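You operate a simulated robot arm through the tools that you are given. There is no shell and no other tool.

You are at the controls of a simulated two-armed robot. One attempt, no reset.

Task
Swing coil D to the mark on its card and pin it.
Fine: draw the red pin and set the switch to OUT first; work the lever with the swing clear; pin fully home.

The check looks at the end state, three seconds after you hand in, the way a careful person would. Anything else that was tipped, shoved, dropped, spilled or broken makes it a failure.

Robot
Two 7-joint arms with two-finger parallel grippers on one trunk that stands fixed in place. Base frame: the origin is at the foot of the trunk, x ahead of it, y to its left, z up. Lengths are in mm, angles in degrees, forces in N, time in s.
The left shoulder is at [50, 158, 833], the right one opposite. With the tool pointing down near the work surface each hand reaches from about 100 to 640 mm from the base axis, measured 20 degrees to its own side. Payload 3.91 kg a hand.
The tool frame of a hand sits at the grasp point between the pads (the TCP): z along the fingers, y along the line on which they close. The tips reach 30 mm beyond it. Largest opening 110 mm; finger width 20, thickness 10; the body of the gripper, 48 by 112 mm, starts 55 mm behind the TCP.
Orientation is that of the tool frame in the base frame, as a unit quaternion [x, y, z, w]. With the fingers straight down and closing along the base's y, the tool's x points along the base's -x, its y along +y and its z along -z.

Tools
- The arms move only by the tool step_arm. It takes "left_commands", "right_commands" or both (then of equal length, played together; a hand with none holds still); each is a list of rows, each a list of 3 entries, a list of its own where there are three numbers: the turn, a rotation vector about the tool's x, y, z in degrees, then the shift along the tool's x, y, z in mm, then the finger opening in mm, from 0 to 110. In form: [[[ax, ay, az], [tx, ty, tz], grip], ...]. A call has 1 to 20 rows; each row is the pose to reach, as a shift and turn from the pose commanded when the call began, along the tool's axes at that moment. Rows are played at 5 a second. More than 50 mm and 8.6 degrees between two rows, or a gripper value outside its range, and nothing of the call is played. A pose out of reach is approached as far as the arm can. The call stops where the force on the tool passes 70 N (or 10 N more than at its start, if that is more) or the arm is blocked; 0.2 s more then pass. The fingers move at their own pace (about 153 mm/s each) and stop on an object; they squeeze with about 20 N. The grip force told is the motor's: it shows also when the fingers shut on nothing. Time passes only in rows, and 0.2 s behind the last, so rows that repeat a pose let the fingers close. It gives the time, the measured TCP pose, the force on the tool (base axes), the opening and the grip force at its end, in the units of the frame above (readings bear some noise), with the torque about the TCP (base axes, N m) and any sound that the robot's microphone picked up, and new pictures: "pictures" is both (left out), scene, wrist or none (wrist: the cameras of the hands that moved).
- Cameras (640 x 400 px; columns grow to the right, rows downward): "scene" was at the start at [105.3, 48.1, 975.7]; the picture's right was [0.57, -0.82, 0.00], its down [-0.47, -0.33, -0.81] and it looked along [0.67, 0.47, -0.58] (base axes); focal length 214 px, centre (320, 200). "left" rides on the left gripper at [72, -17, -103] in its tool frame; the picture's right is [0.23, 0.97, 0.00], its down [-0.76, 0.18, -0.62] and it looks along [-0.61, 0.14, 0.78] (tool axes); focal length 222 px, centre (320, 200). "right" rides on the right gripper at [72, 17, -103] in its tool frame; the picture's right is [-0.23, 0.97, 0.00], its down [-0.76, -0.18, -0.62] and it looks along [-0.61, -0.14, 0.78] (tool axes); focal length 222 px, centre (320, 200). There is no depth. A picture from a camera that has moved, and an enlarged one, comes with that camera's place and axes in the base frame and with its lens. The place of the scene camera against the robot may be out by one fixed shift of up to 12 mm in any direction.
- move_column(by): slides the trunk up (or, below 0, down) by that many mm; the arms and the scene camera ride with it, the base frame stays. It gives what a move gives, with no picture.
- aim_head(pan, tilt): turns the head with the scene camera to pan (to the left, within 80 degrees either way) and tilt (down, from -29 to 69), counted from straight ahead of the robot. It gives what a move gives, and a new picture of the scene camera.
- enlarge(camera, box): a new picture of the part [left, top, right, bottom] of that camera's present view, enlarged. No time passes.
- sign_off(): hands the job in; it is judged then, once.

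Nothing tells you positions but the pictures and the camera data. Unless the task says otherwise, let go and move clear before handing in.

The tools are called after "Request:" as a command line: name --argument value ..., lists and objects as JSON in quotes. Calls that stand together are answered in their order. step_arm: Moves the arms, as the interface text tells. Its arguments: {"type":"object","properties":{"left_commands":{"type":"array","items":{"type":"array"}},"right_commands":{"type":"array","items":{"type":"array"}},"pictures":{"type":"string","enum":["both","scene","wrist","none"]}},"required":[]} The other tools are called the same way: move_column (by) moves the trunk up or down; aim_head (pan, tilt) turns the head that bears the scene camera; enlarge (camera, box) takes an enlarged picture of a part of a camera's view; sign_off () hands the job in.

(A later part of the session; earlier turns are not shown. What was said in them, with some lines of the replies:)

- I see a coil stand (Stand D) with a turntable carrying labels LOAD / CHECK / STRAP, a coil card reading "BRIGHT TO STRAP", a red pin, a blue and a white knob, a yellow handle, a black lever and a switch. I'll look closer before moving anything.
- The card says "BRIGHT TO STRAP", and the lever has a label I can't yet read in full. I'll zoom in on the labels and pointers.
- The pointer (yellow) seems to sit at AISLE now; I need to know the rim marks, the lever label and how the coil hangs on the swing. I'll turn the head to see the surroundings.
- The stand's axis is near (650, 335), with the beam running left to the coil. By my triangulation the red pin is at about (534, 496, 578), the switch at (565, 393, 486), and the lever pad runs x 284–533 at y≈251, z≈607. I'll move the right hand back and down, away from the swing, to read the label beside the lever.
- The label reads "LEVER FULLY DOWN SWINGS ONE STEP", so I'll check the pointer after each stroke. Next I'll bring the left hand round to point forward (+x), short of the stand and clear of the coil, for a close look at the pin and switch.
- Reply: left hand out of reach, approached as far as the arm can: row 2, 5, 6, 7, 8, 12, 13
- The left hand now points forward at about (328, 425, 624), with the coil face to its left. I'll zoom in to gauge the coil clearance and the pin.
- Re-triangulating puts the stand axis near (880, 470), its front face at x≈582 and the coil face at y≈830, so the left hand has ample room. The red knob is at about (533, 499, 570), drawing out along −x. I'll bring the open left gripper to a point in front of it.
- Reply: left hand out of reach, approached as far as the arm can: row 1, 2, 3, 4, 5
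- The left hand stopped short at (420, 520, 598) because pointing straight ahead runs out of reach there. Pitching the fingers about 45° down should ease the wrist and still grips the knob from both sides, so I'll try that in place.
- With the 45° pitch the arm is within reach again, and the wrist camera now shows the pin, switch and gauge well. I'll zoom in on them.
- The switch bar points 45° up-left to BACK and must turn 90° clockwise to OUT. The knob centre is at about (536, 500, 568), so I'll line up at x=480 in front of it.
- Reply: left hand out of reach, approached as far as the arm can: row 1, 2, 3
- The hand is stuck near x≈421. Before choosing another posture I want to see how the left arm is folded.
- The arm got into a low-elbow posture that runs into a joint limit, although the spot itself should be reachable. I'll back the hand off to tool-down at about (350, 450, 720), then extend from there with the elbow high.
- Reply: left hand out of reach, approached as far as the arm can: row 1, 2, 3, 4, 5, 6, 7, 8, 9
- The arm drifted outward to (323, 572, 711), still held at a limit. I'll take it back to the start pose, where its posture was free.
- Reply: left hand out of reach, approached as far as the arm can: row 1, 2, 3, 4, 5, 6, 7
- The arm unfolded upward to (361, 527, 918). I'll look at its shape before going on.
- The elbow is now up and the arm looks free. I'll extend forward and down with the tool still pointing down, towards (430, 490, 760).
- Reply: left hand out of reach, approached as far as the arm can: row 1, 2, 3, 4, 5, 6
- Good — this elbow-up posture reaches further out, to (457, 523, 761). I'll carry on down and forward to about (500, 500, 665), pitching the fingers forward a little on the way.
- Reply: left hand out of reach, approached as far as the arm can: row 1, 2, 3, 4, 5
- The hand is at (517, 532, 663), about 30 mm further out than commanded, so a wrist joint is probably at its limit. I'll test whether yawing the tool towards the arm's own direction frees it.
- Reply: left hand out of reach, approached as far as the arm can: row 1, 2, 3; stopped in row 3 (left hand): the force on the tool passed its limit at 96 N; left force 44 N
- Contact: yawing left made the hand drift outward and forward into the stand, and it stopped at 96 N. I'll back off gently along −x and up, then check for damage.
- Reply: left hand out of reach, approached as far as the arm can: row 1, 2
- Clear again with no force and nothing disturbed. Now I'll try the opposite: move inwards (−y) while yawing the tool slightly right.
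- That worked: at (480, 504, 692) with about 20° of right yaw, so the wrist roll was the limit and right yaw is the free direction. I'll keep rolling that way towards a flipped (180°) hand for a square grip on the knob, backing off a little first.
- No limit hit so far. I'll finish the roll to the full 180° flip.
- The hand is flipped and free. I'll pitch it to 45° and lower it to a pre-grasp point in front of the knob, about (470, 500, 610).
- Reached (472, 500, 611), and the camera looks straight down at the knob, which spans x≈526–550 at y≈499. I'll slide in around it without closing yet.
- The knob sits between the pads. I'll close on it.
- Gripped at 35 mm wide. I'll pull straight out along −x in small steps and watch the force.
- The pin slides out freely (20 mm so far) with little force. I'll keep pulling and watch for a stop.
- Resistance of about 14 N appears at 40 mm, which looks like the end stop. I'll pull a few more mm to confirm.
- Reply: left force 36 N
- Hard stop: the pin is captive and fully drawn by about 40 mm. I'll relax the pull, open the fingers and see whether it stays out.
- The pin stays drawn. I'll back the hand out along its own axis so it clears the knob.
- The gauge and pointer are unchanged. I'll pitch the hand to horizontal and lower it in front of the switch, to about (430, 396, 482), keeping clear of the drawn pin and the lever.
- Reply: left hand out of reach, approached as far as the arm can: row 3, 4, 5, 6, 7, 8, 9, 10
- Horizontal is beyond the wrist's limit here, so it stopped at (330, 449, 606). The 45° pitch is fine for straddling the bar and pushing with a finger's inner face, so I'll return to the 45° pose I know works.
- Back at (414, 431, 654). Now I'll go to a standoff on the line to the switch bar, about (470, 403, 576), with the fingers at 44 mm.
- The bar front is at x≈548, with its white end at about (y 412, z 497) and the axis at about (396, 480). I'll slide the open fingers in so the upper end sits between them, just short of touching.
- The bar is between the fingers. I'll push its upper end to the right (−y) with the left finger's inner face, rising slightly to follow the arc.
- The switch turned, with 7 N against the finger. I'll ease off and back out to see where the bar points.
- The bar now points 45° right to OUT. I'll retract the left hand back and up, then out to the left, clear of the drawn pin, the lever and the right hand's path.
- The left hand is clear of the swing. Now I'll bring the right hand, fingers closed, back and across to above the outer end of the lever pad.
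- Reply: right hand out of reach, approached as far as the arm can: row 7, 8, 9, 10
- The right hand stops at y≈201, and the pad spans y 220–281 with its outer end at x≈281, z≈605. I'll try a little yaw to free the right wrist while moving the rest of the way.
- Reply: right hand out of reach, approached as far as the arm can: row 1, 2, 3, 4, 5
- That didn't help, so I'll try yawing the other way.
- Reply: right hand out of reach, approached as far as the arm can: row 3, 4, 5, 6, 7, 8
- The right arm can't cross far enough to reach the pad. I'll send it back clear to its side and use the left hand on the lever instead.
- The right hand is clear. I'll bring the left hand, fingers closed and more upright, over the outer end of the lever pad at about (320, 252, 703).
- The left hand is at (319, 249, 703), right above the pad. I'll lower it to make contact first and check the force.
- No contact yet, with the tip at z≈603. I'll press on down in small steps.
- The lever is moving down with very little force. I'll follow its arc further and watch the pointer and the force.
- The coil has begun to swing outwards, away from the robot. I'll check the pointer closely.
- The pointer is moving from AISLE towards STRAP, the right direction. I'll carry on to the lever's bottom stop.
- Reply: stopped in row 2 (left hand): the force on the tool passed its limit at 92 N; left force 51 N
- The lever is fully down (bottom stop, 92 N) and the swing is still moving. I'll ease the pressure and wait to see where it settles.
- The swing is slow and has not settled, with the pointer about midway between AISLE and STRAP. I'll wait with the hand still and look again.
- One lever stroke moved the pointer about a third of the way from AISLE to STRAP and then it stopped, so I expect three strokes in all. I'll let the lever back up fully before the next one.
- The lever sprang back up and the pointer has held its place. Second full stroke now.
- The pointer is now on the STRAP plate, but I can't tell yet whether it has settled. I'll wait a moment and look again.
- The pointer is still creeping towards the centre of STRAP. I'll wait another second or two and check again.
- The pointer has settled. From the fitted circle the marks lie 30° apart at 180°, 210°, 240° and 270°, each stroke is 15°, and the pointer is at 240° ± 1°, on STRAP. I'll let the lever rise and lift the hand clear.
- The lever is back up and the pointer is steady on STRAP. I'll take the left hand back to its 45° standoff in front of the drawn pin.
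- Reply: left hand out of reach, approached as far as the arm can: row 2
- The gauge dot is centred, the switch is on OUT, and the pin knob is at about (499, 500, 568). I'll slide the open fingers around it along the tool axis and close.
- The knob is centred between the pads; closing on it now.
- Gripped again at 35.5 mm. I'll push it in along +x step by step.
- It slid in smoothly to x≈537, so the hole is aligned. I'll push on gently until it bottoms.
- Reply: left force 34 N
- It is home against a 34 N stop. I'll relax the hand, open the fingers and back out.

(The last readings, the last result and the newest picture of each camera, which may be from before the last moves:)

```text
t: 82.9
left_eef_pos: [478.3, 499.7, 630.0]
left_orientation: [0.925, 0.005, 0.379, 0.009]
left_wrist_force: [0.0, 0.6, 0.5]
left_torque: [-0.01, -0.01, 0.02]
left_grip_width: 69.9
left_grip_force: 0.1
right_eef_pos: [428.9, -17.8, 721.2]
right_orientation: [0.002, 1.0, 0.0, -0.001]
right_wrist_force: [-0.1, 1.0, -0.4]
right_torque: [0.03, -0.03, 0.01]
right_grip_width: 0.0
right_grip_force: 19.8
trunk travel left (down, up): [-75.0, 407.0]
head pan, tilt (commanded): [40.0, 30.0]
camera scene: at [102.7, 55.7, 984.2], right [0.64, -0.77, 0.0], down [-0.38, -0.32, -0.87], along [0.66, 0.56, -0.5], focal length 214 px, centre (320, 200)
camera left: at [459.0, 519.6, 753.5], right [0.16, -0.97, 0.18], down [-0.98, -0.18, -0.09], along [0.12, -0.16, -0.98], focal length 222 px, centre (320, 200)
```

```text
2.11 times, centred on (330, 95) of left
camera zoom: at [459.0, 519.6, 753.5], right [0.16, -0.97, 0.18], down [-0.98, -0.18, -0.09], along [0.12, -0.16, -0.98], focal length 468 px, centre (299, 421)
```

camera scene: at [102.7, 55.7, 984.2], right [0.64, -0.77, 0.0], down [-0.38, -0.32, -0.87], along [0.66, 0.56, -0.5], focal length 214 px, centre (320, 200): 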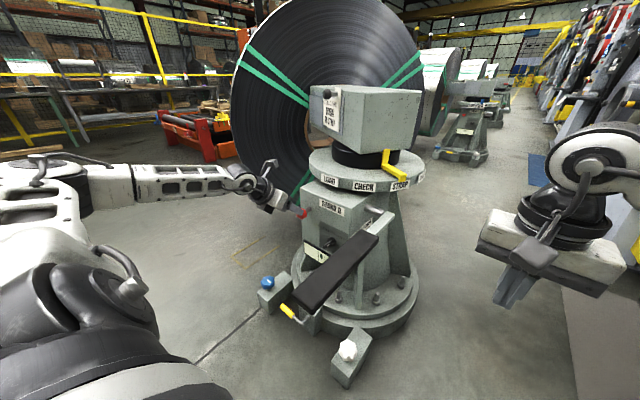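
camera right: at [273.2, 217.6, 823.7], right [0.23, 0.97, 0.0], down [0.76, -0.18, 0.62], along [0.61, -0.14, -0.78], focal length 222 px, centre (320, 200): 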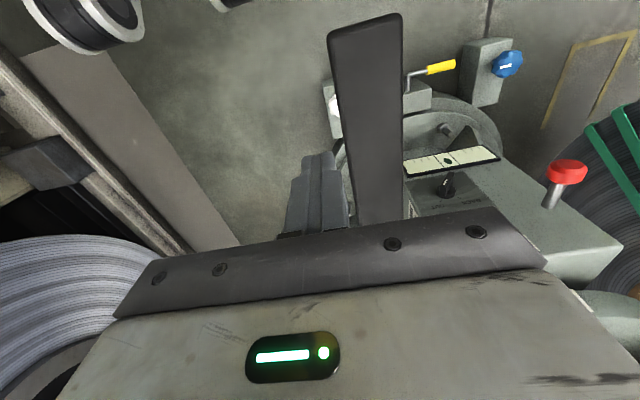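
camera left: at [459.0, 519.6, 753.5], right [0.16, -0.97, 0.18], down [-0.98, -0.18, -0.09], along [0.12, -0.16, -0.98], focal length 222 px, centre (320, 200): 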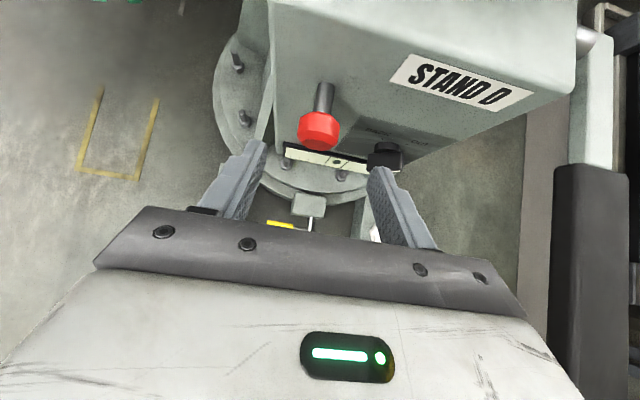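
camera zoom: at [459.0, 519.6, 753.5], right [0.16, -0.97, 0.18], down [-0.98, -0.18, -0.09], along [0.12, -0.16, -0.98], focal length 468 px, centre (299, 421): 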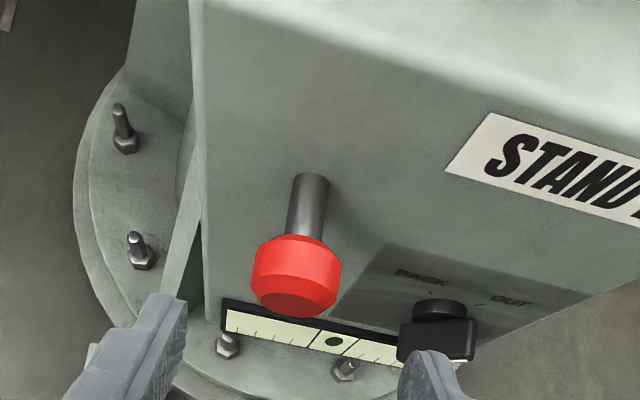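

The knob is back at its original depth (x≈542, same as at the start), the gauge dot is centred and the switch is on OUT. I'll move the left hand well clear and do a final check.

Request:
step_arm --left_commands '[[[0, 0, 0], [0, 0, -30], 70], [[0, 0, 0], [0, 0, -60], 70], [[0, 0, 0], [0, 0, -90], 70], [[0, 0, 0], [0, 0, -120], 70], [[0, 0, 0], [0, 0, -120], 70]]' --pictures "both"

Request:
enlarge --camera "scene" --box '[340, 130, 440, 200]'

Request:
enlarge --camera "scene" --box '[240, 180, 440, 380]'

Request:
enlarge --camera "left" --box '[160, 0, 460, 200]'

```text
t: 84.1
left_eef_pos: [394.8, 502.5, 716.8]
left_orientation: [0.925, 0.004, 0.379, 0.01]
left_wrist_force: [-0.4, 1.1, 0.0]
left_torque: [0.02, 0.02, 0.01]
left_grip_width: 70.1
left_grip_force: 0.1
right_eef_pos: [428.7, -16.8, 721.5]
right_orientation: [0.002, 1.0, 0.0, 0.0]
right_wrist_force: [0.6, 0.2, -0.1]
right_torque: [0.0, -0.01, 0.0]
right_grip_width: 0.0
right_grip_force: 20.7
trunk travel left (down, up): [-75.0, 407.0]
head pan, tilt (commanded): [40.0, 30.0]
camera scene: at [102.6, 55.8, 984.2], right [0.64, -0.77, 0.0], down [-0.38, -0.32, -0.87], along [0.66, 0.56, -0.5], focal length 214 px, centre (320, 200)
camera left: at [374.0, 521.7, 838.9], right [0.16, -0.97, 0.18], down [-0.98, -0.18, -0.09], along [0.12, -0.16, -0.98], focal length 222 px, centre (320, 200)
```

scene: 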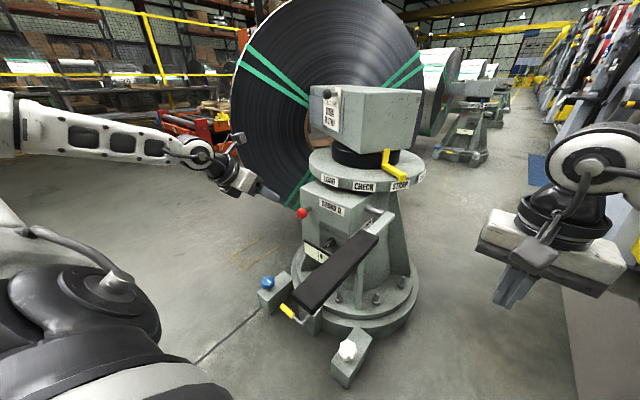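
left: 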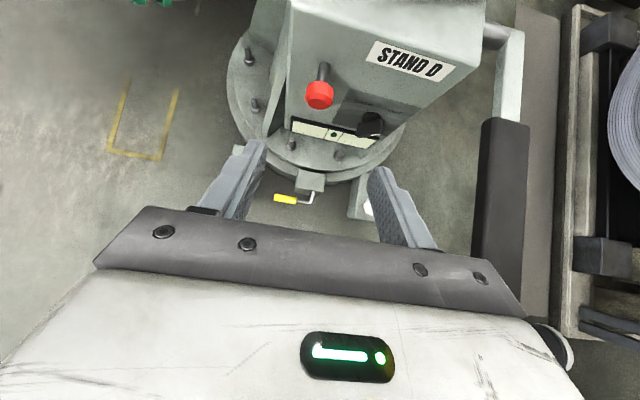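

```text
5.71 times, centred on (390, 165) of scene
camera zoom: at [102.6, 55.8, 984.2], right [0.64, -0.77, 0.0], down [-0.38, -0.32, -0.87], along [0.66, 0.56, -0.5], focal length 1226 px, centre (-80, 400)
```

zoom: 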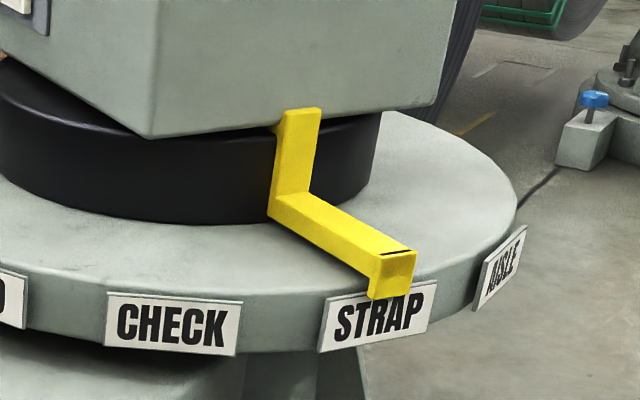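

```text
2.00 times, centred on (340, 280) of scene
camera zoom: at [102.6, 55.8, 984.2], right [0.64, -0.77, 0.0], down [-0.38, -0.32, -0.87], along [0.66, 0.56, -0.5], focal length 429 px, centre (280, 40)
```

zoom: 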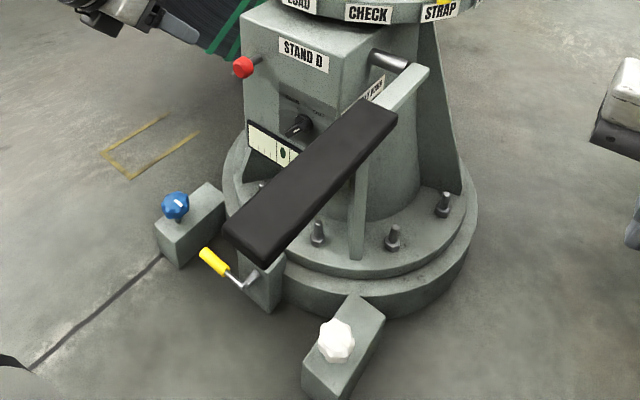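

```text
2.00 times, centred on (310, 100) of left
camera zoom: at [374.0, 521.7, 838.9], right [0.16, -0.97, 0.18], down [-0.98, -0.18, -0.09], along [0.12, -0.16, -0.98], focal length 444 px, centre (340, 400)
```

zoom: 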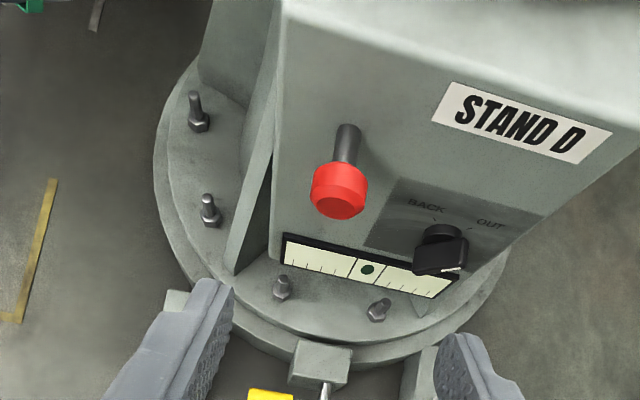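

The pointer is steady on STRAP, the lever is up and the switch is on OUT. To confirm the pin depth against the starting picture, I'll aim the head back to its start pose and compare the same crop.

Request:
aim_head --pan 35.1 --tilt 35.4

Request:
enlarge --camera "scene" --box '[270, 180, 370, 250]'

Request:
enlarge --camera "scene" --box '[280, 120, 420, 200]'

```text
t: 84.7
left_eef_pos: [394.6, 502.5, 715.7]
left_orientation: [0.925, 0.005, 0.379, 0.009]
left_wrist_force: [-0.6, -0.6, 0.3]
left_torque: [-0.02, -0.02, 0.01]
left_grip_width: 69.9
left_grip_force: 0.1
right_eef_pos: [428.0, -17.8, 720.4]
right_orientation: [0.001, 1.0, 0.0, -0.001]
right_wrist_force: [-0.8, -0.3, -0.6]
right_torque: [0.01, -0.02, 0.04]
right_grip_width: 0.0
right_grip_force: 20.1
trunk travel left (down, up): [-75.0, 407.0]
head pan, tilt (commanded): [35.1, 35.4]
camera scene: at [105.3, 48.2, 975.8], right [0.57, -0.82, 0.0], down [-0.47, -0.33, -0.82], along [0.67, 0.47, -0.58], focal length 214 px, centre (320, 200)
```

scene: 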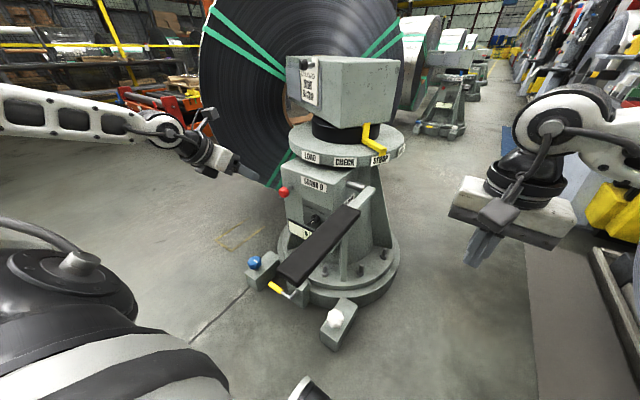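

```text
5.71 times, centred on (320, 215) of scene
camera zoom: at [105.3, 48.2, 975.8], right [0.57, -0.82, 0.0], down [-0.47, -0.33, -0.82], along [0.67, 0.47, -0.58], focal length 1226 px, centre (320, 114)
```

zoom: 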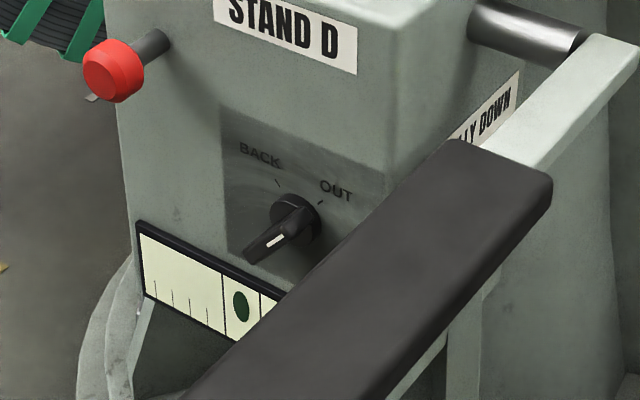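

```text
4.57 times, centred on (350, 160) of scene
camera zoom: at [105.3, 48.2, 975.8], right [0.57, -0.82, 0.0], down [-0.47, -0.33, -0.82], along [0.67, 0.47, -0.58], focal length 980 px, centre (183, 383)
```

zoom: 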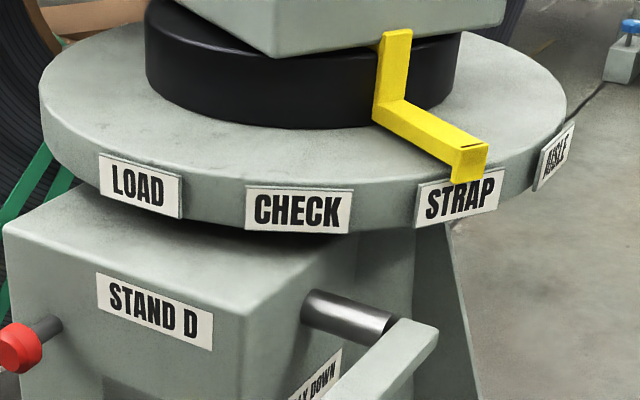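

The pin knob is at exactly the same place as in the starting crop, so it is fully home. The yellow pointer is on STRAP, the switch is on OUT, the lever is up, both hands are clear and nothing else has moved, so I'm handing in.

Request:
sign_off

```text
The job is handed in.
```

Coil D has been swung to STRAP, the mark on its card, and the red pin is fully home. I've handed the job in, but no verdict came back.

- **Pin and switch:** I drew the red pin about 40 mm to its stop, then turned the switch from BACK to OUT before touching the lever. The switch is still on OUT.
- **Swing:** Two full lever strokes moved the pointer from AISLE to STRAP, about 15° each. The coil swung away from the robot with both arms clear. I worked the lever with the left hand because the right arm couldn't reach it.
- **Pinning:** The pin slid in freely and stopped firmly. In a picture from the starting camera position, the knob is exactly where it was at the start.
- **End state:** The lever is back up, both hands are clear, and the blue and white knobs and the yellow crank were not touched.

While I was looking for a reachable arm position, the left hand drifted into the stand and stopped at 96 N. On the first lever stroke it also pushed to 92 N at the bottom stop. I saw no damage or movement from either.
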